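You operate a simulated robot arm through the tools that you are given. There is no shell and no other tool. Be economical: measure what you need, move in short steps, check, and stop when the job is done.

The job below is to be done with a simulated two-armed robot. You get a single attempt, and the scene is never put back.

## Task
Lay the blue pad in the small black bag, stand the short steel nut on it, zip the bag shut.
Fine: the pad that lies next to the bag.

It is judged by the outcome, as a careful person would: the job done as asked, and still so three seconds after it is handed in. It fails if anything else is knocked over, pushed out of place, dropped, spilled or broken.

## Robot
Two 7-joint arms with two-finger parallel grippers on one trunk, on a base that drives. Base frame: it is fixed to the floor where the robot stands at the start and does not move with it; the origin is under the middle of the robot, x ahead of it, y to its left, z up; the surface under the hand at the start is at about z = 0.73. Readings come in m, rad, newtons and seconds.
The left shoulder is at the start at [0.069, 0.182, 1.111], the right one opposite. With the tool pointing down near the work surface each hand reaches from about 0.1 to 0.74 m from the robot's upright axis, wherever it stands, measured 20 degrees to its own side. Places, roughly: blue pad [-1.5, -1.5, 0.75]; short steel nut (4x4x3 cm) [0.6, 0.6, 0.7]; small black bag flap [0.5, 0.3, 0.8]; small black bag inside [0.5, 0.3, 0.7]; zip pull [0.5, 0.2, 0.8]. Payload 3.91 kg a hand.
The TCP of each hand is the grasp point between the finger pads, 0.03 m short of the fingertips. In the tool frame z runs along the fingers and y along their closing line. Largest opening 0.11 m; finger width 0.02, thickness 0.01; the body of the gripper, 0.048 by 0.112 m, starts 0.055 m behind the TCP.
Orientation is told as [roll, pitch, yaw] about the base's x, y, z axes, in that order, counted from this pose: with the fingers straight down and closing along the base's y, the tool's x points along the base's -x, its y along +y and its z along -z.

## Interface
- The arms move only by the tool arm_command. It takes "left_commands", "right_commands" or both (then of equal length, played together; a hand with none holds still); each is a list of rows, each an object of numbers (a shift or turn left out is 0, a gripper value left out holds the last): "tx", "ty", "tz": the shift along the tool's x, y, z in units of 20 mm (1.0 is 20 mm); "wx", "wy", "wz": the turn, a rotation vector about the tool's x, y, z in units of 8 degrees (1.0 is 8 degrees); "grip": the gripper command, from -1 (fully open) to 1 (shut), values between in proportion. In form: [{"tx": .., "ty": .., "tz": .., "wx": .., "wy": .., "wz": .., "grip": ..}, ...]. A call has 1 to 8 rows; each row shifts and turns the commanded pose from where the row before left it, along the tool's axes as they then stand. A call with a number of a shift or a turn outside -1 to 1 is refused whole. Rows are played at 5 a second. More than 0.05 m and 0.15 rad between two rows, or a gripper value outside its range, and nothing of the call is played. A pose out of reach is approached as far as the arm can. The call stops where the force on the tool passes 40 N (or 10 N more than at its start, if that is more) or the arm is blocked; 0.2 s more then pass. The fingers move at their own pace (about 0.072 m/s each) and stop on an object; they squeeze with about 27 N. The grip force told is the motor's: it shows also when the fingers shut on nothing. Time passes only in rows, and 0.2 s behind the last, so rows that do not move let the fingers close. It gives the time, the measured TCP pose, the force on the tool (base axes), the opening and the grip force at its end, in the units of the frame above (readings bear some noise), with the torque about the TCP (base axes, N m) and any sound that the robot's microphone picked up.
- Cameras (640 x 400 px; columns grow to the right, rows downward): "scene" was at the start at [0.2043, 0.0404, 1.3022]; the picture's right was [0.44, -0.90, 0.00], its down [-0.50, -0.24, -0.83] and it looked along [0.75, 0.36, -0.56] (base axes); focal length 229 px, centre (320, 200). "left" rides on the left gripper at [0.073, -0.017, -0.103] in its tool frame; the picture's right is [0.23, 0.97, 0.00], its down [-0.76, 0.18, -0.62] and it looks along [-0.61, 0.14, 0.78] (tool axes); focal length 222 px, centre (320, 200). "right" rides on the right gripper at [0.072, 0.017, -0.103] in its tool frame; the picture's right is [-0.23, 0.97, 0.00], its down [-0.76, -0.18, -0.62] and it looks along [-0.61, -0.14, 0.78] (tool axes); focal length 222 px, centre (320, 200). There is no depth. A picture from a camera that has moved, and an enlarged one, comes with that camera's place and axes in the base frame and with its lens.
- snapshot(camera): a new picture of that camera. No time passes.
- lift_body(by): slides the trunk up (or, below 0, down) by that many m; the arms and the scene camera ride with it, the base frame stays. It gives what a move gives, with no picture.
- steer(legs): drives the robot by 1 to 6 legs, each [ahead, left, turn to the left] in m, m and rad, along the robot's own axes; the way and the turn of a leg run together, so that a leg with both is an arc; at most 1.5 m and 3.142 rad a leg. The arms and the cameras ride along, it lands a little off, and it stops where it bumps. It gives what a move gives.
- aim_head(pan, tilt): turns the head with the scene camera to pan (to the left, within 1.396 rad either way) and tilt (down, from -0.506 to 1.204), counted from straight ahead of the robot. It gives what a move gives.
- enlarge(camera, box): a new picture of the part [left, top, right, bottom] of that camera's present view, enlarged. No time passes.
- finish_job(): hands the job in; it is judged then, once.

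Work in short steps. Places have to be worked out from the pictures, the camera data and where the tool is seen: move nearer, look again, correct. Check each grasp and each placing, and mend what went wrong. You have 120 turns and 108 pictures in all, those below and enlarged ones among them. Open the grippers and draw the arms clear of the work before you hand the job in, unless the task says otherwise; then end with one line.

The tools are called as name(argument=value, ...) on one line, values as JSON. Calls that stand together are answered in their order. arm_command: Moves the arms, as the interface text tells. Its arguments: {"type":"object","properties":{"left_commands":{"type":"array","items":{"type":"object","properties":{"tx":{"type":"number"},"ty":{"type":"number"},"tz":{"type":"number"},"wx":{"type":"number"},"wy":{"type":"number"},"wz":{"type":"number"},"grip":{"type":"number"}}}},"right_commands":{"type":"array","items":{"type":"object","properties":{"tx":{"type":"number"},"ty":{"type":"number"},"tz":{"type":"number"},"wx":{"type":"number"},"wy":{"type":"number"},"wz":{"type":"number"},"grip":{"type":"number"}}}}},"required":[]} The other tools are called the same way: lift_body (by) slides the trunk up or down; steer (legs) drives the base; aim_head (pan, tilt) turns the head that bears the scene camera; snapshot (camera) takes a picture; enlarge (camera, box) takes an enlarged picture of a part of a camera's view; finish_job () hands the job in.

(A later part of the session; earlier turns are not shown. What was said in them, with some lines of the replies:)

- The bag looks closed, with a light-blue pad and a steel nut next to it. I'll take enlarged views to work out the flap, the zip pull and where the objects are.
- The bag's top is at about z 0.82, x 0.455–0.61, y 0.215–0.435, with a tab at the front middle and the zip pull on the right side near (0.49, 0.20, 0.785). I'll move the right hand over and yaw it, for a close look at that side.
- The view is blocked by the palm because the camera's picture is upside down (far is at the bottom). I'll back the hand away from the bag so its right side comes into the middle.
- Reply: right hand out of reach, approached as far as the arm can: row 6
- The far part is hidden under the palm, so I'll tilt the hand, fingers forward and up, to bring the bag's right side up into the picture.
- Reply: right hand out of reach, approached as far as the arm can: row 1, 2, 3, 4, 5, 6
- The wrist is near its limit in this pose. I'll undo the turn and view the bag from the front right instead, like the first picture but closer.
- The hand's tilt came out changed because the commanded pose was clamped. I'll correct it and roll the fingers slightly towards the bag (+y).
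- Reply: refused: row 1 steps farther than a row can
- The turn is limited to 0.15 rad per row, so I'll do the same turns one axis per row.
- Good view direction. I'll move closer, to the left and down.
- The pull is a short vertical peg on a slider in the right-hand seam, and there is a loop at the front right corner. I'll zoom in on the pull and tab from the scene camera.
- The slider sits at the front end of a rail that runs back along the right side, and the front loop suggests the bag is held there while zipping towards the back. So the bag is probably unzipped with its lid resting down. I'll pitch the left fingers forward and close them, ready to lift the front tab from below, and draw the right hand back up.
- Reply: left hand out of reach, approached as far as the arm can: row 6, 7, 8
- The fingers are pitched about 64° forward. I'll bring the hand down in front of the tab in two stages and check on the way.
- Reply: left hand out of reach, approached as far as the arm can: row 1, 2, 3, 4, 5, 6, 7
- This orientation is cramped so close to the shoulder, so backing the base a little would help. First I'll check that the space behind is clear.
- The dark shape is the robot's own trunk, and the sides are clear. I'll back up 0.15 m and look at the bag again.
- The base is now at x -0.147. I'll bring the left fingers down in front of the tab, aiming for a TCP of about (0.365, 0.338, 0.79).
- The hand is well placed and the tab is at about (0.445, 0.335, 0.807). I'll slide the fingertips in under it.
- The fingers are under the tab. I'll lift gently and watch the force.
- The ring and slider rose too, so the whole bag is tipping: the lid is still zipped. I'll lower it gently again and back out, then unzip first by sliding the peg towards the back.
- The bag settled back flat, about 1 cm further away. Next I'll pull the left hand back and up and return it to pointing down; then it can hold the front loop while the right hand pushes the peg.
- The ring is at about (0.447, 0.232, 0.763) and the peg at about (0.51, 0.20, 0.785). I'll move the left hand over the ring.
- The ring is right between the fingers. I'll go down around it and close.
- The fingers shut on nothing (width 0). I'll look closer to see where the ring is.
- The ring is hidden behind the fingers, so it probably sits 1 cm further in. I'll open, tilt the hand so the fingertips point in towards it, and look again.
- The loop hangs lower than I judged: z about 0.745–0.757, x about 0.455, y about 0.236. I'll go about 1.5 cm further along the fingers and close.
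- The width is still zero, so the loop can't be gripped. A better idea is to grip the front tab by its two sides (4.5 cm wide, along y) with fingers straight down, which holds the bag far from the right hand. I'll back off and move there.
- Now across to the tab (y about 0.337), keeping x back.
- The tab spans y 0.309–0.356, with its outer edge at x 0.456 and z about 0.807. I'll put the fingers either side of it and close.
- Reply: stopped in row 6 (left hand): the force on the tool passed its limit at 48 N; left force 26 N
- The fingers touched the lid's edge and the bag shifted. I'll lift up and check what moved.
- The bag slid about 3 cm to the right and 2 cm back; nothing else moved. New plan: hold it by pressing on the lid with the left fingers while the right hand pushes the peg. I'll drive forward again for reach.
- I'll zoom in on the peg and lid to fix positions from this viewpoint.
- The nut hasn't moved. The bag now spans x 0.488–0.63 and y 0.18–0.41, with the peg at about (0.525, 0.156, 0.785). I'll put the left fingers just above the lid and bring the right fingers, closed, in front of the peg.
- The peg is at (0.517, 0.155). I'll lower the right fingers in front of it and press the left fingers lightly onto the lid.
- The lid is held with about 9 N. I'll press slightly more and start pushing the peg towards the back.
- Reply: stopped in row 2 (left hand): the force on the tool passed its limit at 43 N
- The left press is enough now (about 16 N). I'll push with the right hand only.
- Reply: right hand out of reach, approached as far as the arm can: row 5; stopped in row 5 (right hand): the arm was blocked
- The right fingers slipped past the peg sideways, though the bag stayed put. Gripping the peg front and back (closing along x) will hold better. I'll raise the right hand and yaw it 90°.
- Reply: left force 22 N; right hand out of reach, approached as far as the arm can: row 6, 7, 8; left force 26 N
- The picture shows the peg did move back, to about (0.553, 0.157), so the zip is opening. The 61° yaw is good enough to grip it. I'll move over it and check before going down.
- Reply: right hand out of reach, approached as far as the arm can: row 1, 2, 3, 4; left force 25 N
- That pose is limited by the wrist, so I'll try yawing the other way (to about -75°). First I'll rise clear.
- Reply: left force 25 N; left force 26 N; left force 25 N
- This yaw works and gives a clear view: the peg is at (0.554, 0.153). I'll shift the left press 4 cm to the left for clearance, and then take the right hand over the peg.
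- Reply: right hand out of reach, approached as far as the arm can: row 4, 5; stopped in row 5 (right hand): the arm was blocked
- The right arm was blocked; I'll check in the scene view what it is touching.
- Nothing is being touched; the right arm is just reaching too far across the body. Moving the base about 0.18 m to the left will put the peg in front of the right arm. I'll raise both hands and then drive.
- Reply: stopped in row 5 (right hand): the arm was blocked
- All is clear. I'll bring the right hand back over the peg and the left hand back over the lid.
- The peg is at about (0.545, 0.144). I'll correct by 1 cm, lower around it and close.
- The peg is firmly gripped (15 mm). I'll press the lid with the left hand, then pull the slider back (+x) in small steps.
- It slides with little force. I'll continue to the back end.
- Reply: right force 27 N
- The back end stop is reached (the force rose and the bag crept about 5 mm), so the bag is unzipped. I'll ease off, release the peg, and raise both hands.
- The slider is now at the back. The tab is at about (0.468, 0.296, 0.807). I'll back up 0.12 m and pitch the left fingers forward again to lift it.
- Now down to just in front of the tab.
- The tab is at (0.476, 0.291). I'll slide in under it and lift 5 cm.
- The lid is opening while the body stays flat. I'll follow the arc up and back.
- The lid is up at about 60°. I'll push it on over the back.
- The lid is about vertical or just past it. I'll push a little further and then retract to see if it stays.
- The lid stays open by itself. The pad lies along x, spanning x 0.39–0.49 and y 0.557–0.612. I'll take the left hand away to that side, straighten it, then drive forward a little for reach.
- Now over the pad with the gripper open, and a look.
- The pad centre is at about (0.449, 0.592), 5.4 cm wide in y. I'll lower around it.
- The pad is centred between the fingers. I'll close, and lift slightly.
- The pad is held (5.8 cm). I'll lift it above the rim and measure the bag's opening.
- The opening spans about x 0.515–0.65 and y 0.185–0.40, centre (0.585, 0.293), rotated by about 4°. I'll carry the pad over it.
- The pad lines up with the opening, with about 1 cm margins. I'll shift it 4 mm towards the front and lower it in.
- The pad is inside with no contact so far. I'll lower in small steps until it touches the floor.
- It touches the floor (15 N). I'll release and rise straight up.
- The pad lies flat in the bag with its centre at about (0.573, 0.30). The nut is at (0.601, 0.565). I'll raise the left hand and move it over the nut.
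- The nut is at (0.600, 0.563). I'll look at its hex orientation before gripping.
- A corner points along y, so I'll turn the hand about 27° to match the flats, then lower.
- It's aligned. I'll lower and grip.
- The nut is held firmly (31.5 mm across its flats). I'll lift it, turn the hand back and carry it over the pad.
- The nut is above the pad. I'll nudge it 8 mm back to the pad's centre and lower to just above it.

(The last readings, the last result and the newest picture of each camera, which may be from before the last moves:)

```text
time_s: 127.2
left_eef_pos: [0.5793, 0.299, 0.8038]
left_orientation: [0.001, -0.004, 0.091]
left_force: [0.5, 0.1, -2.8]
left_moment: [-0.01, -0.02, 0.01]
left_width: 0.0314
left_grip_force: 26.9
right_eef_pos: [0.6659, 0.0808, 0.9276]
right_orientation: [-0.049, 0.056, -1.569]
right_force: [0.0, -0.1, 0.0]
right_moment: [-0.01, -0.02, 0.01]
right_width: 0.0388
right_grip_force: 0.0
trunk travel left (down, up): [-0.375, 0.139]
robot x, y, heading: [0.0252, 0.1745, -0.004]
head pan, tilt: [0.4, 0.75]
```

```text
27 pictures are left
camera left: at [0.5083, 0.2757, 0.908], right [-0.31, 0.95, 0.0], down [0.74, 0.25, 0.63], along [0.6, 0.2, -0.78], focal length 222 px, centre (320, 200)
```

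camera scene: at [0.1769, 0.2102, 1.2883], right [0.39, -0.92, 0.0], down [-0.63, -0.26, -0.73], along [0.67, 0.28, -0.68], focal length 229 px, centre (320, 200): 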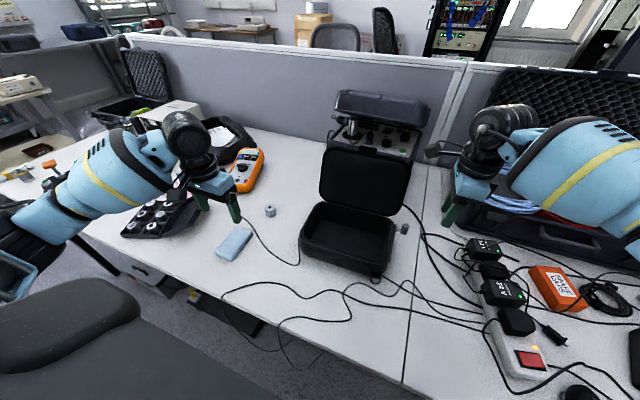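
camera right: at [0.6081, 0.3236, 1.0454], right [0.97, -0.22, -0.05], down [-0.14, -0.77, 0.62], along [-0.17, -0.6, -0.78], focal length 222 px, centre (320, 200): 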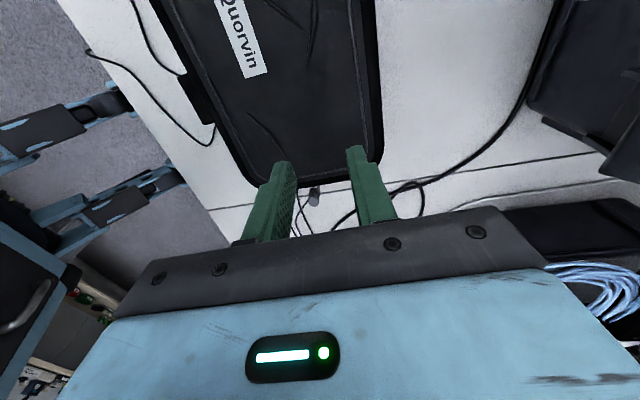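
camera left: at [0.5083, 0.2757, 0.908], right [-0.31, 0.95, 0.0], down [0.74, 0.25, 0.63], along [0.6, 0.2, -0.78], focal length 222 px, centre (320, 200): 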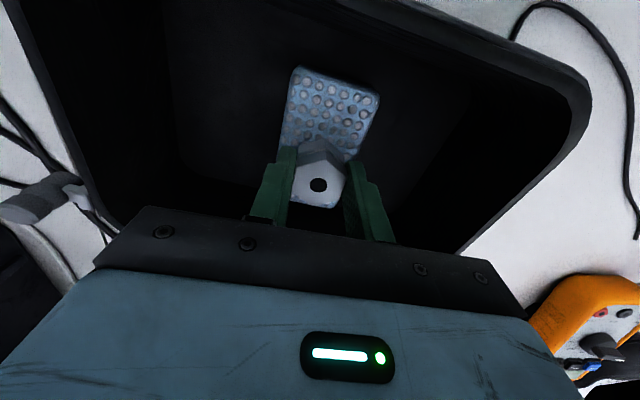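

The nut is centred over the pad. I'll lower in tiny steps until the weight comes off.

arm_command(left_commands=[{"tz": 0.15}, {"tz": 0.15}])

```text
time_s: 127.8
left_eef_pos: [0.5794, 0.2993, 0.8004]
left_orientation: [0.0, -0.005, 0.092]
left_force: [0.3, -0.4, -2.2]
left_moment: [-0.01, 0.01, 0.03]
left_width: 0.0315
left_grip_force: 26.7
right_eef_pos: [0.6657, 0.079, 0.9277]
right_orientation: [-0.05, 0.055, -1.57]
right_force: [0.4, -0.5, 0.0]
right_moment: [0.01, -0.01, 0.0]
right_width: 0.0387
right_grip_force: 0.0
trunk travel left (down, up): [-0.375, 0.139]
robot x, y, heading: [0.026, 0.1782, -0.009]
head pan, tilt: [0.4, 0.75]
```

arm_command(left_commands=[{"tz": 0.12}, {"tz": 0.12}])

arm_command(left_commands=[{}])

```text
time_s: 128.4
left_eef_pos: [0.5796, 0.2995, 0.7958]
left_orientation: [0.001, -0.006, 0.092]
left_force: [-0.6, -0.4, 1.6]
left_moment: [-0.03, 0.0, -0.02]
left_width: 0.0319
left_grip_force: 27.3
right_eef_pos: [0.6649, 0.0793, 0.9272]
right_orientation: [-0.047, 0.058, -1.569]
right_force: [0.0, 0.3, -0.1]
right_moment: [-0.04, -0.01, 0.0]
right_width: 0.0388
right_grip_force: 0.2
trunk travel left (down, up): [-0.375, 0.139]
robot x, y, heading: [0.0259, 0.1788, -0.002]
head pan, tilt: [0.4, 0.75]
```

```text
time_s: 128.8
left_eef_pos: [0.581, 0.3003, 0.7959]
left_orientation: [0.0, -0.006, 0.091]
left_force: [0.2, -0.1, 4.0]
left_moment: [-0.01, 0.01, -0.02]
left_width: 0.0316
left_grip_force: 27.3
right_eef_pos: [0.6664, 0.0797, 0.9287]
right_orientation: [-0.046, 0.056, -1.569]
right_force: [0.3, -0.5, 0.1]
right_moment: [-0.05, -0.01, 0.02]
right_width: 0.0387
right_grip_force: 0.1
trunk travel left (down, up): [-0.375, 0.139]
robot x, y, heading: [0.024, 0.1785, -0.001]
head pan, tilt: [0.4, 0.75]
```

The nut rests on the pad. I'll open gently and rise straight up.

arm_command(left_commands=[{"grip": 0.1}, {}, {"tz": -0.5}, {"tz": -1}, {"tz": -1}, {"tz": -1}, {"tz": -1}, {"tz": -1}])

snapshot(camera="left")

snapshot(camera="right")

```text
time_s: 130.6
left_eef_pos: [0.5784, 0.2993, 0.9048]
left_orientation: [0.001, -0.004, 0.09]
left_force: [-0.3, -0.4, 0.0]
left_moment: [0.02, 0.0, -0.01]
left_width: 0.0494
left_grip_force: 0.1
right_eef_pos: [0.6659, 0.0798, 0.9272]
right_orientation: [-0.045, 0.056, -1.57]
right_force: [0.3, 0.1, -0.6]
right_moment: [0.0, 0.0, -0.02]
right_width: 0.0385
right_grip_force: 0.0
trunk travel left (down, up): [-0.375, 0.139]
robot x, y, heading: [0.0254, 0.1767, -0.008]
head pan, tilt: [0.4, 0.75]
```

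```text
26 pictures are left
camera left: at [0.5073, 0.2759, 1.0076], right [-0.31, 0.95, 0.0], down [0.74, 0.24, 0.63], along [0.6, 0.2, -0.78], focal length 222 px, centre (320, 200)
```

left: 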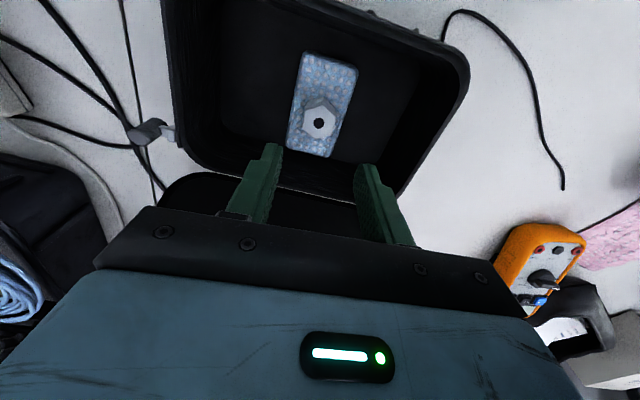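

```text
25 pictures are left
camera right: at [0.6872, 0.146, 1.0339], right [0.97, -0.22, -0.06], down [-0.15, -0.8, 0.59], along [-0.18, -0.56, -0.81], focal length 222 px, centre (320, 200)
```

right: 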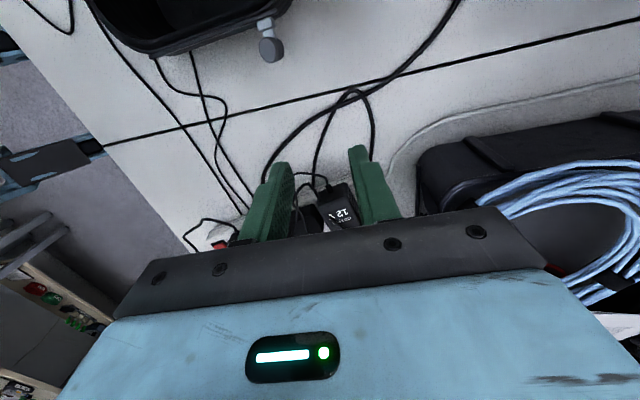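

The nut stands on the pad. To close the lid under control, I'll turn the left hand 90° so its fingers can straddle the lid's upper edge front and back.

arm_command(left_commands=[{"tz": -1}, {"tz": -1}, {"tz": -1}, {"tz": -1}, {"tz": -1, "wz": -0.9}, {"tz": -1, "wz": -0.9}, {"wz": -1}, {"wz": -1}])

arm_command(left_commands=[{"wz": -1}, {"wz": -1}, {"wz": -1}, {"wz": -1}, {"wz": -1}, {"wz": -1}, {"wz": -0.8}])

snapshot(camera="scene")

snapshot(camera="left")

```text
time_s: 132.4
left_eef_pos: [0.5775, 0.2984, 1.0239]
left_orientation: [-0.002, -0.005, 0.624]
left_force: [0.3, -0.1, -0.4]
left_moment: [-0.02, -0.02, 0.03]
left_width: 0.0492
left_grip_force: 0.0
right_eef_pos: [0.6653, 0.0797, 0.9268]
right_orientation: [-0.049, 0.056, -1.568]
right_force: [-0.3, -0.6, 0.2]
right_moment: [0.0, 0.01, 0.06]
right_width: 0.0388
right_grip_force: 0.1
trunk travel left (down, up): [-0.375, 0.139]
robot x, y, heading: [0.0273, 0.177, -0.007]
head pan, tilt: [0.4, 0.75]
```

```text
time_s: 134.0
left_eef_pos: [0.5791, 0.299, 1.0242]
left_orientation: [-0.006, -0.002, 1.571]
left_force: [0.0, -0.1, -0.7]
left_moment: [-0.02, 0.0, 0.01]
left_width: 0.0496
left_grip_force: 0.1
right_eef_pos: [0.6664, 0.0802, 0.9274]
right_orientation: [-0.048, 0.055, -1.572]
right_force: [0.3, -0.7, -0.9]
right_moment: [-0.02, -0.05, -0.01]
right_width: 0.0384
right_grip_force: 0.0
trunk travel left (down, up): [-0.375, 0.139]
robot x, y, heading: [0.0249, 0.1766, -0.005]
head pan, tilt: [0.4, 0.75]
```

```text
24 pictures are left
camera scene: at [0.2266, 0.21, 1.2883], right [0.39, -0.92, 0.0], down [-0.63, -0.26, -0.73], along [0.67, 0.28, -0.68], focal length 229 px, centre (320, 200)
```

scene: 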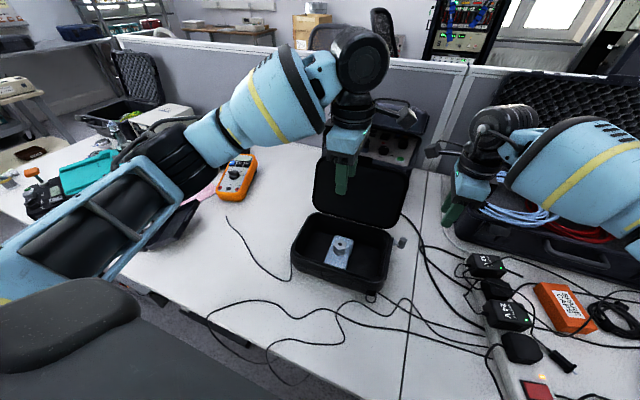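

```text
23 pictures are left
camera left: at [0.5947, 0.2271, 1.1282], right [-0.97, -0.23, -0.01], down [-0.18, 0.76, 0.62], along [-0.14, 0.61, -0.78], focal length 222 px, centre (320, 200)
```

left: 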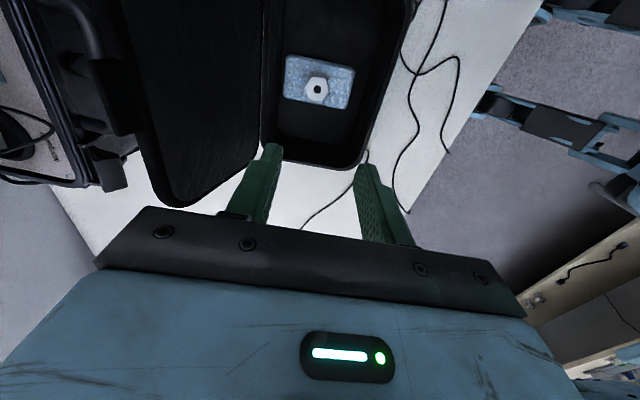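

The open lid leans back to about 117°, with its tab tip near (0.735, 0.30, 0.965). I'll open the left fingers to 8 cm and move them over the lid's top edge.

arm_command(left_commands=[{"ty": -1, "tz": -0.5, "grip": -0.45}, {"ty": -1}, {"ty": -1}, {"ty": -1}, {"ty": -1}, {"ty": -1}, {"ty": -1}, {"ty": -0.95}])

snapshot(camera="left")

enlarge(camera="scene", box=[270, 100, 430, 220])

```text
time_s: 135.8
left_eef_pos: [0.7176, 0.3066, 1.0336]
left_orientation: [-0.004, -0.001, 1.569]
left_force: [-0.1, 0.3, -0.4]
left_moment: [0.02, -0.04, -0.02]
left_width: 0.0799
left_grip_force: 0.1
left hand out of reach, approached as far as the arm can: row 7, 8
right_eef_pos: [0.6652, 0.0802, 0.927]
right_orientation: [-0.051, 0.055, -1.567]
right_force: [-0.1, 0.2, -0.5]
right_moment: [0.01, 0.03, -0.05]
right_width: 0.0384
right_grip_force: 0.0
trunk travel left (down, up): [-0.375, 0.139]
robot x, y, heading: [0.0286, 0.177, -0.004]
head pan, tilt: [0.4, 0.75]
```

```text
22 pictures are left
camera left: at [0.7325, 0.2331, 1.1366], right [-0.97, -0.23, -0.01], down [-0.18, 0.76, 0.62], along [-0.14, 0.61, -0.78], focal length 222 px, centre (320, 200)
```

left: 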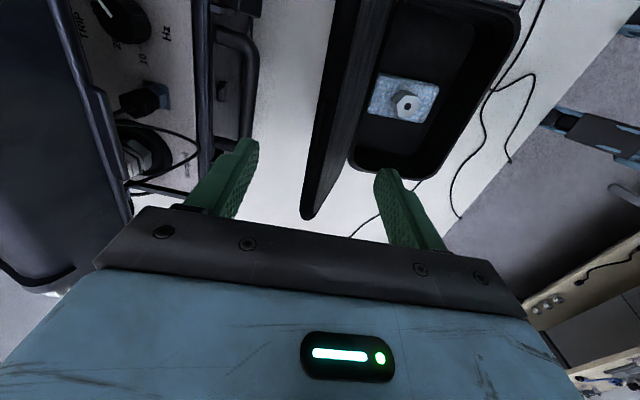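

```text
3.33 times, centred on (350, 160) of scene
camera zoom: at [0.2267, 0.2106, 1.2883], right [0.39, -0.92, 0.0], down [-0.63, -0.26, -0.73], along [0.67, 0.28, -0.68], focal length 762 px, centre (220, 333)
```

zoom: 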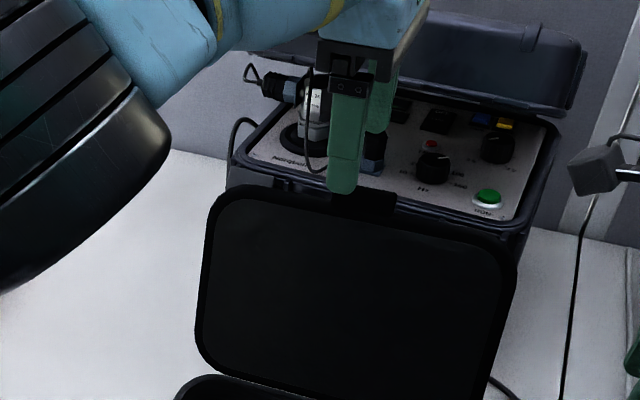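

The lid edge is seen between the fingers (x about 0.72). I'll lower so they straddle it.

arm_command(left_commands=[{"tz": 0.7}, {"tz": 0.7}, {"tz": 0.7}, {"tz": 0.7}])

snapshot(camera="left")

```text
time_s: 136.8
left_eef_pos: [0.7172, 0.3046, 0.9759]
left_orientation: [-0.006, 0.0, 1.57]
left_force: [-0.1, -1.0, 0.3]
left_moment: [0.02, 0.0, -0.01]
left_width: 0.0795
left_grip_force: 0.1
right_eef_pos: [0.6655, 0.0794, 0.9269]
right_orientation: [-0.05, 0.057, -1.569]
right_force: [0.4, 0.1, 0.1]
right_moment: [0.03, 0.0, 0.0]
right_width: 0.0387
right_grip_force: 0.1
trunk travel left (down, up): [-0.375, 0.139]
robot x, y, heading: [0.0236, 0.1758, 0.001]
head pan, tilt: [0.4, 0.75]
```

```text
20 pictures are left
camera left: at [0.7335, 0.2333, 1.0797], right [-0.97, -0.23, -0.01], down [-0.18, 0.76, 0.62], along [-0.14, 0.61, -0.78], focal length 222 px, centre (320, 200)
```

left: 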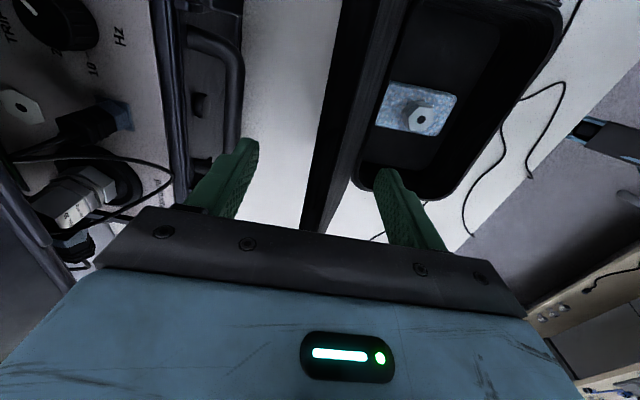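

The fingers straddle it freely. I'll go 1.5 cm deeper and swing the lid forward past vertical.

arm_command(left_commands=[{"tz": 0.75}, {"ty": 0.9, "tz": -0.24}, {"ty": 0.9, "tz": -0.24}, {"ty": 0.9, "tz": -0.24}, {"ty": 0.9, "tz": -0.24}])

enlarge(camera="scene", box=[270, 100, 430, 300])

```text
time_s: 138.0
left_eef_pos: [0.6429, 0.3053, 0.9798]
left_orientation: [-0.008, -0.001, 1.57]
left_force: [-0.8, 0.5, -0.4]
left_moment: [0.0, 0.01, -0.01]
left_width: 0.0796
left_grip_force: 0.0
right_eef_pos: [0.6656, 0.0792, 0.9274]
right_orientation: [-0.047, 0.055, -1.567]
right_force: [-0.6, -0.4, 0.3]
right_moment: [0.01, -0.01, 0.02]
right_width: 0.0383
right_grip_force: 0.0
trunk travel left (down, up): [-0.375, 0.139]
robot x, y, heading: [0.0264, 0.1767, -0.0]
head pan, tilt: [0.4, 0.75]
```

```text
2.00 times, centred on (350, 200) of scene
camera zoom: at [0.2263, 0.2103, 1.2884], right [0.39, -0.92, 0.0], down [-0.63, -0.26, -0.73], along [0.67, 0.28, -0.68], focal length 457 px, centre (260, 200)
```

zoom: 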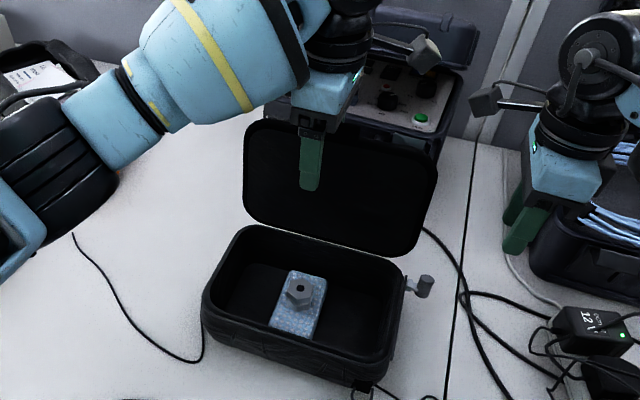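

The lid follows. I'll continue along the arc past vertical.

arm_command(left_commands=[{"ty": 0.8, "tz": 0.1}, {"ty": 0.8, "tz": 0.1}, {"ty": 0.8, "tz": 0.15}, {"ty": 0.8, "tz": 0.15}])

enlarge(camera="scene", box=[270, 100, 430, 300])

```text
time_s: 139.0
left_eef_pos: [0.5813, 0.3046, 0.9689]
left_orientation: [-0.006, -0.001, 1.571]
left_force: [0.4, 0.4, 0.9]
left_moment: [-0.03, 0.0, -0.01]
left_width: 0.0799
left_grip_force: 0.1
right_eef_pos: [0.6653, 0.0802, 0.9275]
right_orientation: [-0.049, 0.056, -1.569]
right_force: [0.0, 0.2, 0.8]
right_moment: [0.01, -0.04, -0.01]
right_width: 0.0387
right_grip_force: 0.1
trunk travel left (down, up): [-0.375, 0.139]
robot x, y, heading: [0.0255, 0.1787, -0.002]
head pan, tilt: [0.4, 0.75]
```

```text
2.00 times, centred on (350, 200) of scene
camera zoom: at [0.2264, 0.2101, 1.2884], right [0.39, -0.92, 0.0], down [-0.63, -0.26, -0.73], along [0.67, 0.28, -0.68], focal length 457 px, centre (260, 200)
```

zoom: 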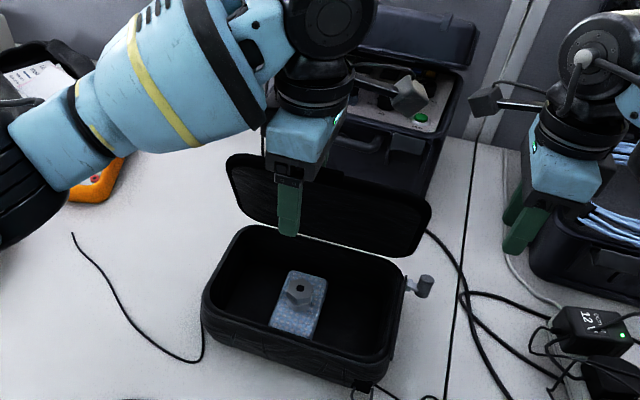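

The lid is now just forward of vertical. I'll carry on down the arc.

arm_command(left_commands=[{"ty": 0.7, "tz": 0.35}, {"ty": 0.7, "tz": 0.35}, {"ty": 0.7, "tz": 0.4}, {"ty": 0.7, "tz": 0.4}])

enlarge(camera="scene", box=[270, 100, 430, 300])

```text
time_s: 140.0
left_eef_pos: [0.5238, 0.3044, 0.9398]
left_orientation: [-0.005, 0.0, 1.57]
left_force: [-0.5, -0.3, -0.2]
left_moment: [-0.01, -0.01, 0.0]
left_width: 0.0797
left_grip_force: 0.1
right_eef_pos: [0.6646, 0.0805, 0.9277]
right_orientation: [-0.048, 0.057, -1.569]
right_force: [-0.4, -0.2, 0.4]
right_moment: [-0.01, 0.03, -0.04]
right_width: 0.0385
right_grip_force: 0.1
trunk travel left (down, up): [-0.375, 0.139]
robot x, y, heading: [0.026, 0.1745, -0.003]
head pan, tilt: [0.4, 0.75]
```

```text
2.00 times, centred on (350, 200) of scene
camera zoom: at [0.2264, 0.2101, 1.2884], right [0.39, -0.92, 0.0], down [-0.63, -0.26, -0.73], along [0.67, 0.28, -0.68], focal length 457 px, centre (260, 200)
```

zoom: 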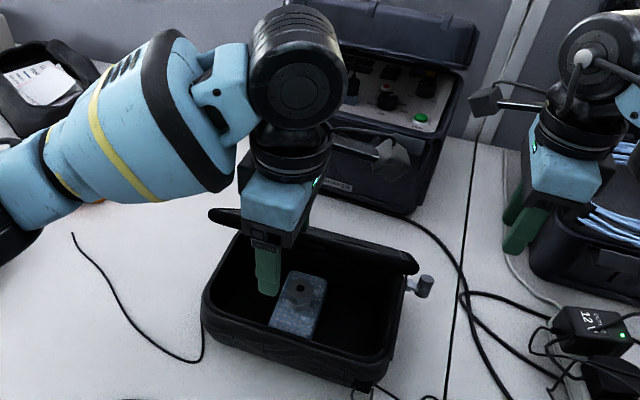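

The lid is held at about 50°. I'll continue down.

arm_command(left_commands=[{"ty": 0.55, "tz": 0.55}, {"ty": 0.55, "tz": 0.6}, {"ty": 0.5, "tz": 0.65}, {"ty": 0.4, "tz": 0.65}])

enlarge(camera="scene", box=[270, 100, 430, 300])

```text
time_s: 141.0
left_eef_pos: [0.487, 0.3049, 0.8899]
left_orientation: [-0.004, -0.001, 1.572]
left_force: [-0.4, -1.1, -0.6]
left_moment: [-0.03, -0.03, 0.01]
left_width: 0.0799
left_grip_force: 0.1
right_eef_pos: [0.6662, 0.0804, 0.9275]
right_orientation: [-0.048, 0.057, -1.569]
right_force: [0.3, 0.2, 0.9]
right_moment: [0.01, 0.01, 0.01]
right_width: 0.0383
right_grip_force: 0.0
trunk travel left (down, up): [-0.375, 0.139]
robot x, y, heading: [0.023, 0.1784, -0.0]
head pan, tilt: [0.4, 0.75]
```

```text
2.00 times, centred on (350, 200) of scene
camera zoom: at [0.2266, 0.2101, 1.2883], right [0.39, -0.92, 0.0], down [-0.63, -0.26, -0.73], along [0.67, 0.28, -0.68], focal length 457 px, centre (260, 200)
```

zoom: 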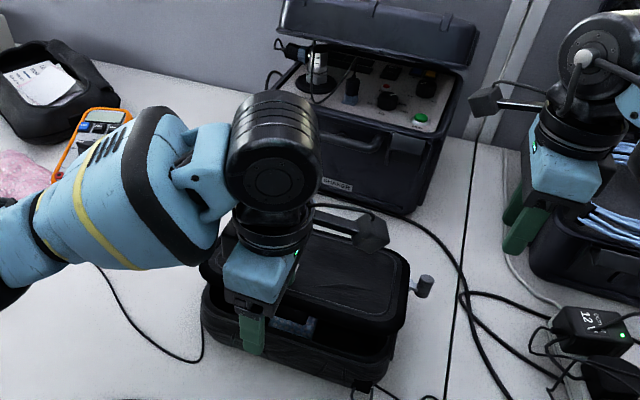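

The lid is almost shut. I'll lower further so the rear finger presses it down.

arm_command(left_commands=[{"tz": 0.5}, {"tz": 0.5}, {"tz": 0.4}, {"tz": 0.3}])

enlarge(camera="scene", box=[290, 170, 410, 290])

```text
time_s: 142.0
left_eef_pos: [0.4861, 0.3055, 0.8561]
left_orientation: [-0.006, -0.001, 1.57]
left_force: [0.5, -0.2, -0.4]
left_moment: [0.01, -0.04, 0.02]
left_width: 0.0798
left_grip_force: 0.0
right_eef_pos: [0.6656, 0.0805, 0.9274]
right_orientation: [-0.049, 0.057, -1.569]
right_force: [-0.1, -0.6, -0.1]
right_moment: [0.04, 0.01, 0.0]
right_width: 0.0387
right_grip_force: 0.1
trunk travel left (down, up): [-0.375, 0.139]
robot x, y, heading: [0.0254, 0.1743, -0.001]
head pan, tilt: [0.4, 0.75]
```

```text
3.33 times, centred on (350, 230) of scene
camera zoom: at [0.2266, 0.21, 1.2883], right [0.39, -0.92, 0.0], down [-0.63, -0.26, -0.73], along [0.67, 0.28, -0.68], focal length 762 px, centre (220, 100)
```

zoom: 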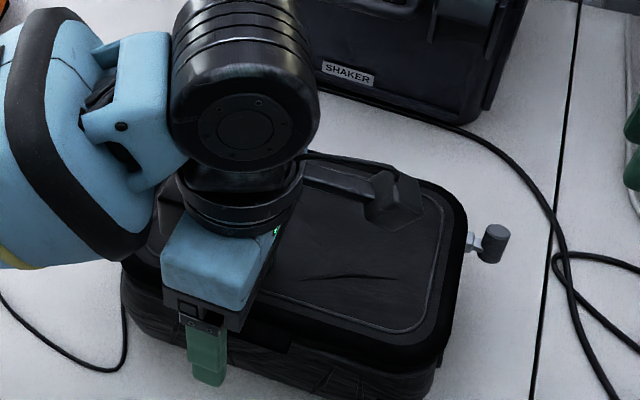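

The lid is shut. I'll shift the left hand to press on the lid with closed fingers, and bring the right hand over the peg.

arm_command(left_commands=[{"tz": -1}, {"tz": -1, "grip": 1}, {"ty": -1, "tx": -0.6}, {"ty": -1, "tx": -0.6}, {"ty": -1, "tx": -0.6}, {"ty": -1, "tx": -0.6}, {"ty": -0.8, "tx": -0.6}], right_commands=[{"tx": 0.6, "ty": -0.4}, {"tx": 0.6, "ty": -0.4}, {"tx": 0.6, "ty": -0.4}, {"tx": 0.6, "ty": -0.4}, {"tx": 0.6, "ty": -0.3}, {"tx": 0.6, "ty": -0.1}, {"tz": 1}])

snapshot(camera="right")

```text
time_s: 143.6
left_eef_pos: [0.5821, 0.3658, 0.8971]
left_orientation: [-0.006, -0.003, 1.57]
left_force: [-0.2, -0.2, -0.3]
left_moment: [0.02, 0.01, -0.02]
left_width: 0.0002
left_grip_force: 26.5
right_eef_pos: [0.6248, 0.1532, 0.9129]
right_orientation: [-0.048, 0.056, -1.569]
right_force: [0.4, 0.2, 0.5]
right_moment: [-0.02, 0.02, 0.03]
right_width: 0.0383
right_grip_force: 0.1
trunk travel left (down, up): [-0.375, 0.139]
robot x, y, heading: [0.0265, 0.1771, -0.009]
head pan, tilt: [0.4, 0.75]
```

```text
14 pictures are left
camera right: at [0.6468, 0.2197, 1.0197], right [0.97, -0.22, -0.06], down [-0.15, -0.8, 0.59], along [-0.18, -0.56, -0.81], focal length 222 px, centre (320, 200)
```

right: 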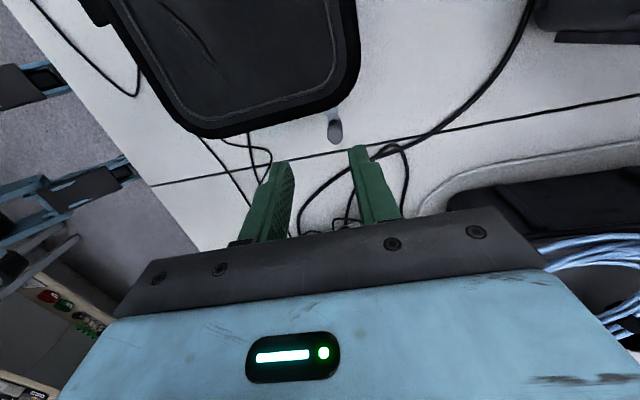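

The peg is at about (0.629, 0.148). I'll lower the right fingers around it and the left fingers onto the lid.

arm_command(left_commands=[{}, {}, {"tz": 0.7}, {"tz": 0.7}, {"tz": 0.4}, {"tz": 0.2}, {"tz": 0.15}], right_commands=[{"tx": -0.15, "ty": 0.18, "tz": 0.9}, {"tz": 1}, {"tz": 1}, {"tz": 1}, {"tz": 1}, {"tz": 0.7}, {"tz": 0.45}])

arm_command(right_commands=[{"grip": 1}, {}, {}])

```text
time_s: 145.2
left_eef_pos: [0.5802, 0.3667, 0.8532]
left_orientation: [-0.006, -0.002, 1.571]
left_force: [0.7, -0.1, -0.2]
left_moment: [0.0, -0.02, -0.01]
left_width: 0.0001
left_grip_force: 26.8
right_eef_pos: [0.6223, 0.1565, 0.7924]
right_orientation: [-0.049, 0.055, -1.568]
right_force: [-0.5, -0.3, 1.4]
right_moment: [0.01, 0.02, -0.01]
right_width: 0.0386
right_grip_force: 0.1
trunk travel left (down, up): [-0.375, 0.139]
robot x, y, heading: [0.0286, 0.1744, -0.001]
head pan, tilt: [0.4, 0.75]
```

```text
time_s: 146.0
left_eef_pos: [0.5815, 0.3661, 0.8535]
left_orientation: [-0.003, 0.0, 1.571]
left_force: [1.0, 0.3, -0.3]
left_moment: [0.03, -0.02, 0.0]
left_width: 0.0
left_grip_force: 27.0
right_eef_pos: [0.6229, 0.1575, 0.7926]
right_orientation: [-0.048, 0.055, -1.569]
right_force: [0.9, -0.2, -0.9]
right_moment: [-0.09, -0.86, 0.26]
right_width: 0.0153
right_grip_force: 27.0
trunk travel left (down, up): [-0.375, 0.139]
robot x, y, heading: [0.0266, 0.178, -0.002]
head pan, tilt: [0.4, 0.75]
```

The peg is gripped (15 mm). I'll press the lid lightly, then look.

arm_command(left_commands=[{"tz": 0.15}, {"tz": 0.15}, {"tz": 0.1}])

enlarge(camera="scene", box=[280, 160, 420, 300])

```text
time_s: 146.8
left_eef_pos: [0.5809, 0.3663, 0.8503]
left_orientation: [-0.014, 0.0, 1.572]
left_force: [-7.1, 7.3, 35.5]
left_moment: [0.03, 0.32, -0.28]
left_width: 0.0
left_grip_force: 27.0
right_eef_pos: [0.6197, 0.1566, 0.7941]
right_orientation: [-0.047, 0.054, -1.568]
right_force: [0.7, 1.7, -6.5]
right_moment: [-0.28, -0.89, 0.29]
right_width: 0.0151
right_grip_force: 27.3
trunk travel left (down, up): [-0.375, 0.139]
robot x, y, heading: [0.0213, 0.1753, -0.003]
head pan, tilt: [0.4, 0.75]
```

```text
2.86 times, centred on (350, 230) of scene
camera zoom: at [0.2241, 0.2101, 1.289], right [0.39, -0.92, 0.0], down [-0.63, -0.26, -0.73], along [0.68, 0.28, -0.68], focal length 653 px, centre (234, 114)
```

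zoom: 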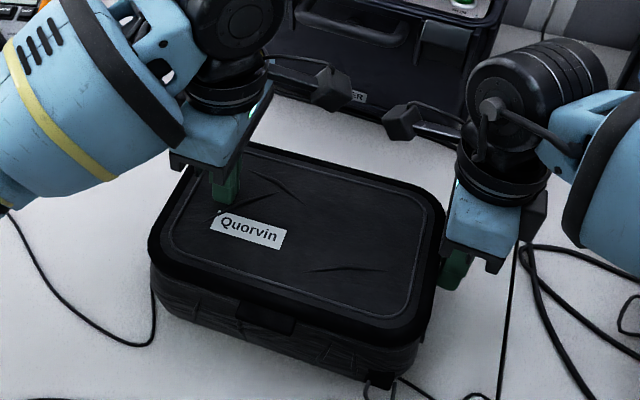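

It's set. I'll ease the press a little and draw the slider forward along the slightly rotated rail.

arm_command(left_commands=[{"tz": -0.1}, {}, {}, {}, {}, {}, {}, {}], right_commands=[{}, {"ty": -0.4, "tx": -0.03}, {"ty": -0.4, "tx": -0.03}, {"ty": -0.4, "tx": -0.03}, {"ty": -0.4, "tx": -0.03}, {"ty": -0.4, "tx": -0.03}, {"ty": -0.4, "tx": -0.03}, {"ty": -0.4, "tx": -0.03}])

```text
time_s: 148.6
left_eef_pos: [0.5831, 0.3647, 0.8513]
left_orientation: [-0.013, 0.003, 1.571]
left_force: [0.1, -4.2, 38.2]
left_moment: [-0.45, 0.07, 0.4]
left_width: 0.0002
left_grip_force: 26.8
right_eef_pos: [0.5659, 0.152, 0.7956]
right_orientation: [-0.045, 0.058, -1.567]
right_force: [0.4, 17.0, -8.8]
right_moment: [-0.37, -0.87, 0.32]
right_width: 0.0149
right_grip_force: 26.7
trunk travel left (down, up): [-0.375, 0.139]
robot x, y, heading: [0.0246, 0.1792, -0.005]
head pan, tilt: [0.4, 0.75]
```

Sideways force built up (17 N towards +y), so I'll correct y by 4 mm and continue straight.

arm_command(left_commands=[{"tz": -0.1}, {}, {}, {}, {}, {}], right_commands=[{"tx": 0.2}, {"ty": -0.4}, {"ty": -0.4}, {"ty": -0.4}, {"ty": -0.3}, {"ty": -0.3}])

enlarge(camera="scene", box=[280, 160, 420, 300])

```text
time_s: 150.0
left_eef_pos: [0.5796, 0.3652, 0.8524]
left_orientation: [-0.007, -0.004, 1.573]
left_force: [-2.9, 14.2, 27.9]
left_moment: [0.17, 0.15, -0.3]
left_width: 0.0
left_grip_force: 26.8
right_eef_pos: [0.5301, 0.1558, 0.7956]
right_orientation: [-0.049, 0.053, -1.571]
right_force: [0.2, -11.7, -5.6]
right_moment: [-0.43, -0.81, 0.05]
right_width: 0.0149
right_grip_force: 27.3
trunk travel left (down, up): [-0.375, 0.139]
robot x, y, heading: [0.0267, 0.1716, -0.005]
head pan, tilt: [0.4, 0.75]
```

```text
2.86 times, centred on (350, 230) of scene
camera zoom: at [0.2249, 0.2098, 1.2886], right [0.39, -0.92, 0.0], down [-0.63, -0.26, -0.73], along [0.68, 0.28, -0.68], focal length 653 px, centre (234, 114)
```

zoom: 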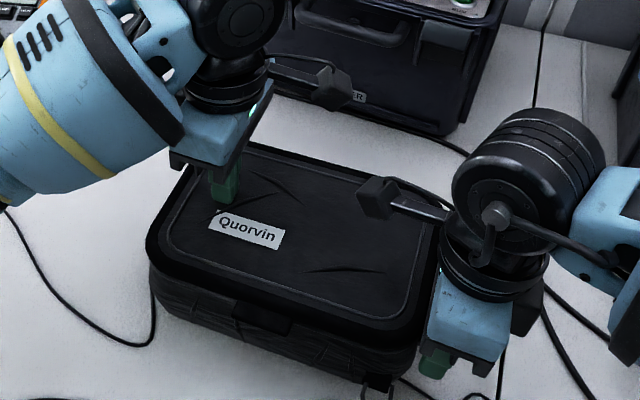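

The slider has moved 9 cm. I'll nudge on to the front end stop.

arm_command(right_commands=[{"tx": -0.12}, {"ty": -0.25}, {"ty": -0.25}, {"ty": -0.25}])

```text
time_s: 151.0
left_eef_pos: [0.5799, 0.363, 0.8517]
left_orientation: [-0.005, 0.0, 1.568]
left_force: [-12.8, 8.0, 35.8]
left_moment: [-0.13, 0.45, -0.51]
left_width: 0.0
left_grip_force: 27.4
right_eef_pos: [0.5164, 0.1541, 0.7975]
right_orientation: [-0.043, 0.057, -1.571]
right_force: [10.3, 3.6, -19.2]
right_moment: [-0.45, -0.56, -0.43]
right_width: 0.0144
right_grip_force: 27.6
trunk travel left (down, up): [-0.375, 0.139]
robot x, y, heading: [0.0222, 0.1768, -0.003]
head pan, tilt: [0.4, 0.75]
```

The force rose on both hands, which looks like the end stop. One more small nudge to confirm.

arm_command(right_commands=[{"ty": -0.2}, {"ty": -0.1}])

```text
time_s: 151.6
left_eef_pos: [0.5809, 0.3635, 0.851]
left_orientation: [-0.009, 0.004, 1.566]
left_force: [-21.5, -5.7, 40.2]
left_moment: [-0.55, 0.72, -0.43]
left_width: 0.0
left_grip_force: 27.2
right_eef_pos: [0.5077, 0.1556, 0.7994]
right_orientation: [-0.042, 0.061, -1.567]
right_force: [17.1, 19.7, -20.1]
right_moment: [-0.72, -0.38, -0.49]
right_width: 0.0149
right_grip_force: 27.2
trunk travel left (down, up): [-0.375, 0.139]
robot x, y, heading: [0.0264, 0.1765, -0.001]
head pan, tilt: [0.4, 0.75]
```

That's the end stop. I'll ease off and release the peg, keeping the left hand pressing, then look.

arm_command(right_commands=[{"ty": 0.25}, {"grip": 0.3}, {}, {"tz": -1}, {"tz": -1}, {"tz": -1}, {"tz": -1}, {"tz": -1}])

arm_command(left_commands=[{"tz": -0.5}, {"tz": -1}, {"tz": -1}, {"tz": -1}, {"tz": -1}, {"tz": -1}], right_commands=[{"tx": -1}, {"tx": -1}, {"tx": -1}, {"tx": -1}, {"tx": -1}, {"tx": -1}])

enlarge(camera="scene", box=[280, 160, 420, 300])

```text
time_s: 153.4
left_eef_pos: [0.5811, 0.3645, 0.8514]
left_orientation: [-0.006, -0.002, 1.57]
left_force: [-2.4, -8.7, 10.8]
left_moment: [-0.33, 0.08, 0.01]
left_width: 0.0
left_grip_force: 26.9
right_eef_pos: [0.5168, 0.1466, 0.8991]
right_orientation: [-0.048, 0.055, -1.572]
right_force: [0.8, -0.6, 0.9]
right_moment: [0.01, 0.0, -0.01]
right_width: 0.0386
right_grip_force: 0.0
trunk travel left (down, up): [-0.375, 0.139]
robot x, y, heading: [0.0259, 0.1775, -0.009]
head pan, tilt: [0.4, 0.75]
```

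```text
time_s: 154.8
left_eef_pos: [0.5808, 0.3657, 0.9596]
left_orientation: [-0.004, -0.002, 1.571]
left_force: [1.0, 0.0, -0.5]
left_moment: [0.02, -0.01, 0.0]
left_width: 0.0002
left_grip_force: 26.9
right_eef_pos: [0.5182, 0.0259, 0.8906]
right_orientation: [-0.048, 0.055, -1.569]
right_force: [-0.1, 0.0, 0.4]
right_moment: [-0.01, -0.02, 0.0]
right_width: 0.0389
right_grip_force: 0.1
trunk travel left (down, up): [-0.375, 0.139]
robot x, y, heading: [0.0259, 0.1765, -0.005]
head pan, tilt: [0.4, 0.75]
```

```text
2.86 times, centred on (350, 230) of scene
camera zoom: at [0.2263, 0.2094, 1.2884], right [0.39, -0.92, 0.0], down [-0.63, -0.26, -0.73], along [0.67, 0.28, -0.68], focal length 653 px, centre (234, 114)
```

zoom: 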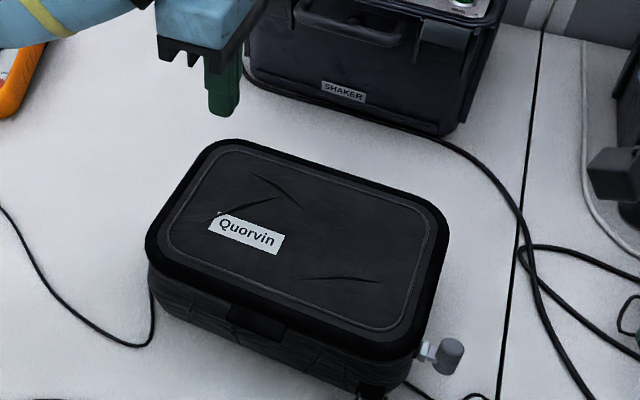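

The lid is seated and the slider is back at the front end, as it was originally. One closer check of the seam and slider.

enlarge(camera="scene", box=[340, 220, 410, 300])

snapshot(camera="right")

snapshot(camera="scene")

```text
5.00 times, centred on (375, 260) of scene
camera zoom: at [0.2263, 0.2094, 1.2884], right [0.39, -0.92, 0.0], down [-0.63, -0.26, -0.73], along [0.67, 0.28, -0.68], focal length 1144 px, centre (45, -100)
```

zoom: 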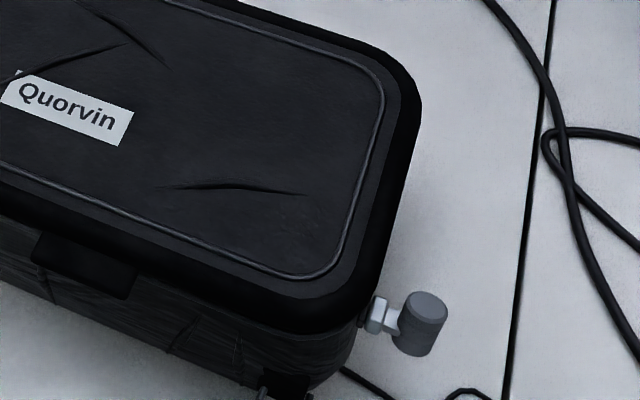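

```text
9 pictures are left
camera right: at [0.5396, 0.0933, 0.9968], right [0.97, -0.22, -0.06], down [-0.15, -0.8, 0.59], along [-0.18, -0.56, -0.81], focal length 222 px, centre (320, 200)
```

right: 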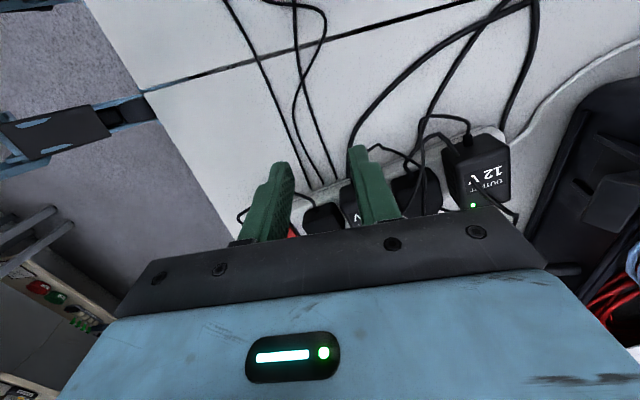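

```text
8 pictures are left
camera scene: at [0.2263, 0.2094, 1.2884], right [0.39, -0.92, 0.0], down [-0.63, -0.26, -0.73], along [0.67, 0.28, -0.68], focal length 229 px, centre (320, 200)
```

scene: 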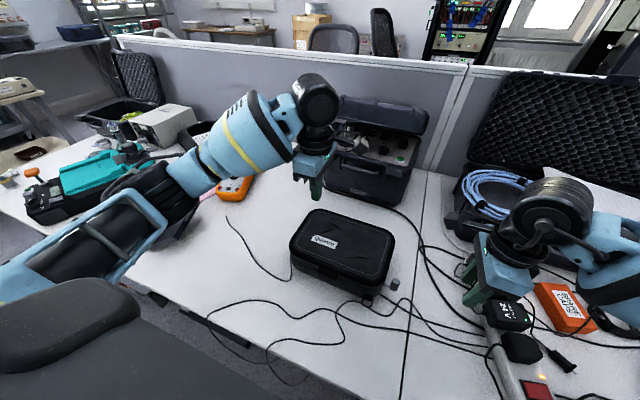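

The bag is shut with the slider at the front, and everything else is in place. I'll open both grippers and draw the arms clear.

arm_command(left_commands=[{"tz": -1, "grip": -1}, {"tz": -1}, {"tz": -1}, {"tz": -1}, {"tz": -0.5}], right_commands=[{"tz": -1, "grip": -1}, {"tz": -1}, {"tz": -1}, {"tz": -1}, {"tz": -1}])

snapshot(camera="scene")

```text
time_s: 156.0
left_eef_pos: [0.5796, 0.3653, 1.0519]
left_orientation: [-0.006, 0.001, 1.571]
left_force: [-0.3, 0.3, -0.2]
left_moment: [0.0, 0.04, -0.01]
left_width: 0.1099
left_grip_force: 0.0
right_eef_pos: [0.5251, 0.0228, 0.99]
right_orientation: [-0.05, 0.055, -1.57]
right_force: [-0.8, 0.3, -0.6]
right_moment: [0.02, 0.0, 0.02]
right_width: 0.1101
right_grip_force: 0.1
trunk travel left (down, up): [-0.375, 0.139]
robot x, y, heading: [0.0272, 0.1792, -0.002]
head pan, tilt: [0.4, 0.75]
```

```text
7 pictures are left
camera scene: at [0.2265, 0.2103, 1.2883], right [0.39, -0.92, 0.0], down [-0.63, -0.26, -0.73], along [0.67, 0.28, -0.68], focal length 229 px, centre (320, 200)
```

scene: 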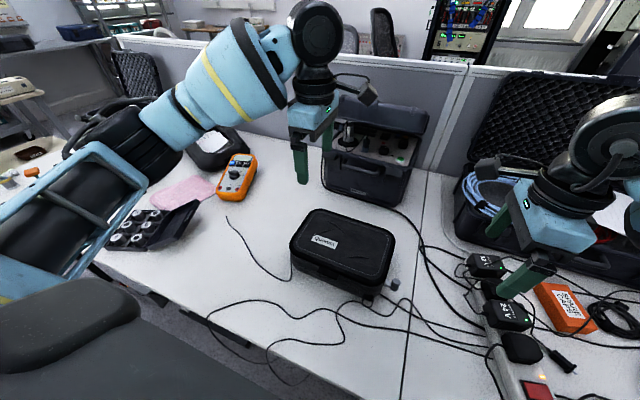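

The bag is shut, the arms are clear, and the surroundings are undisturbed. I'll hand the job in.

finish_job()

```text
The job is handed in.
```

The pad that lay next to the bag is now flat inside it, the short steel nut stands on the pad, and the bag is zipped to its front end stop; the bag slid a few centimetres and turned slightly while I worked, and nothing else was moved.
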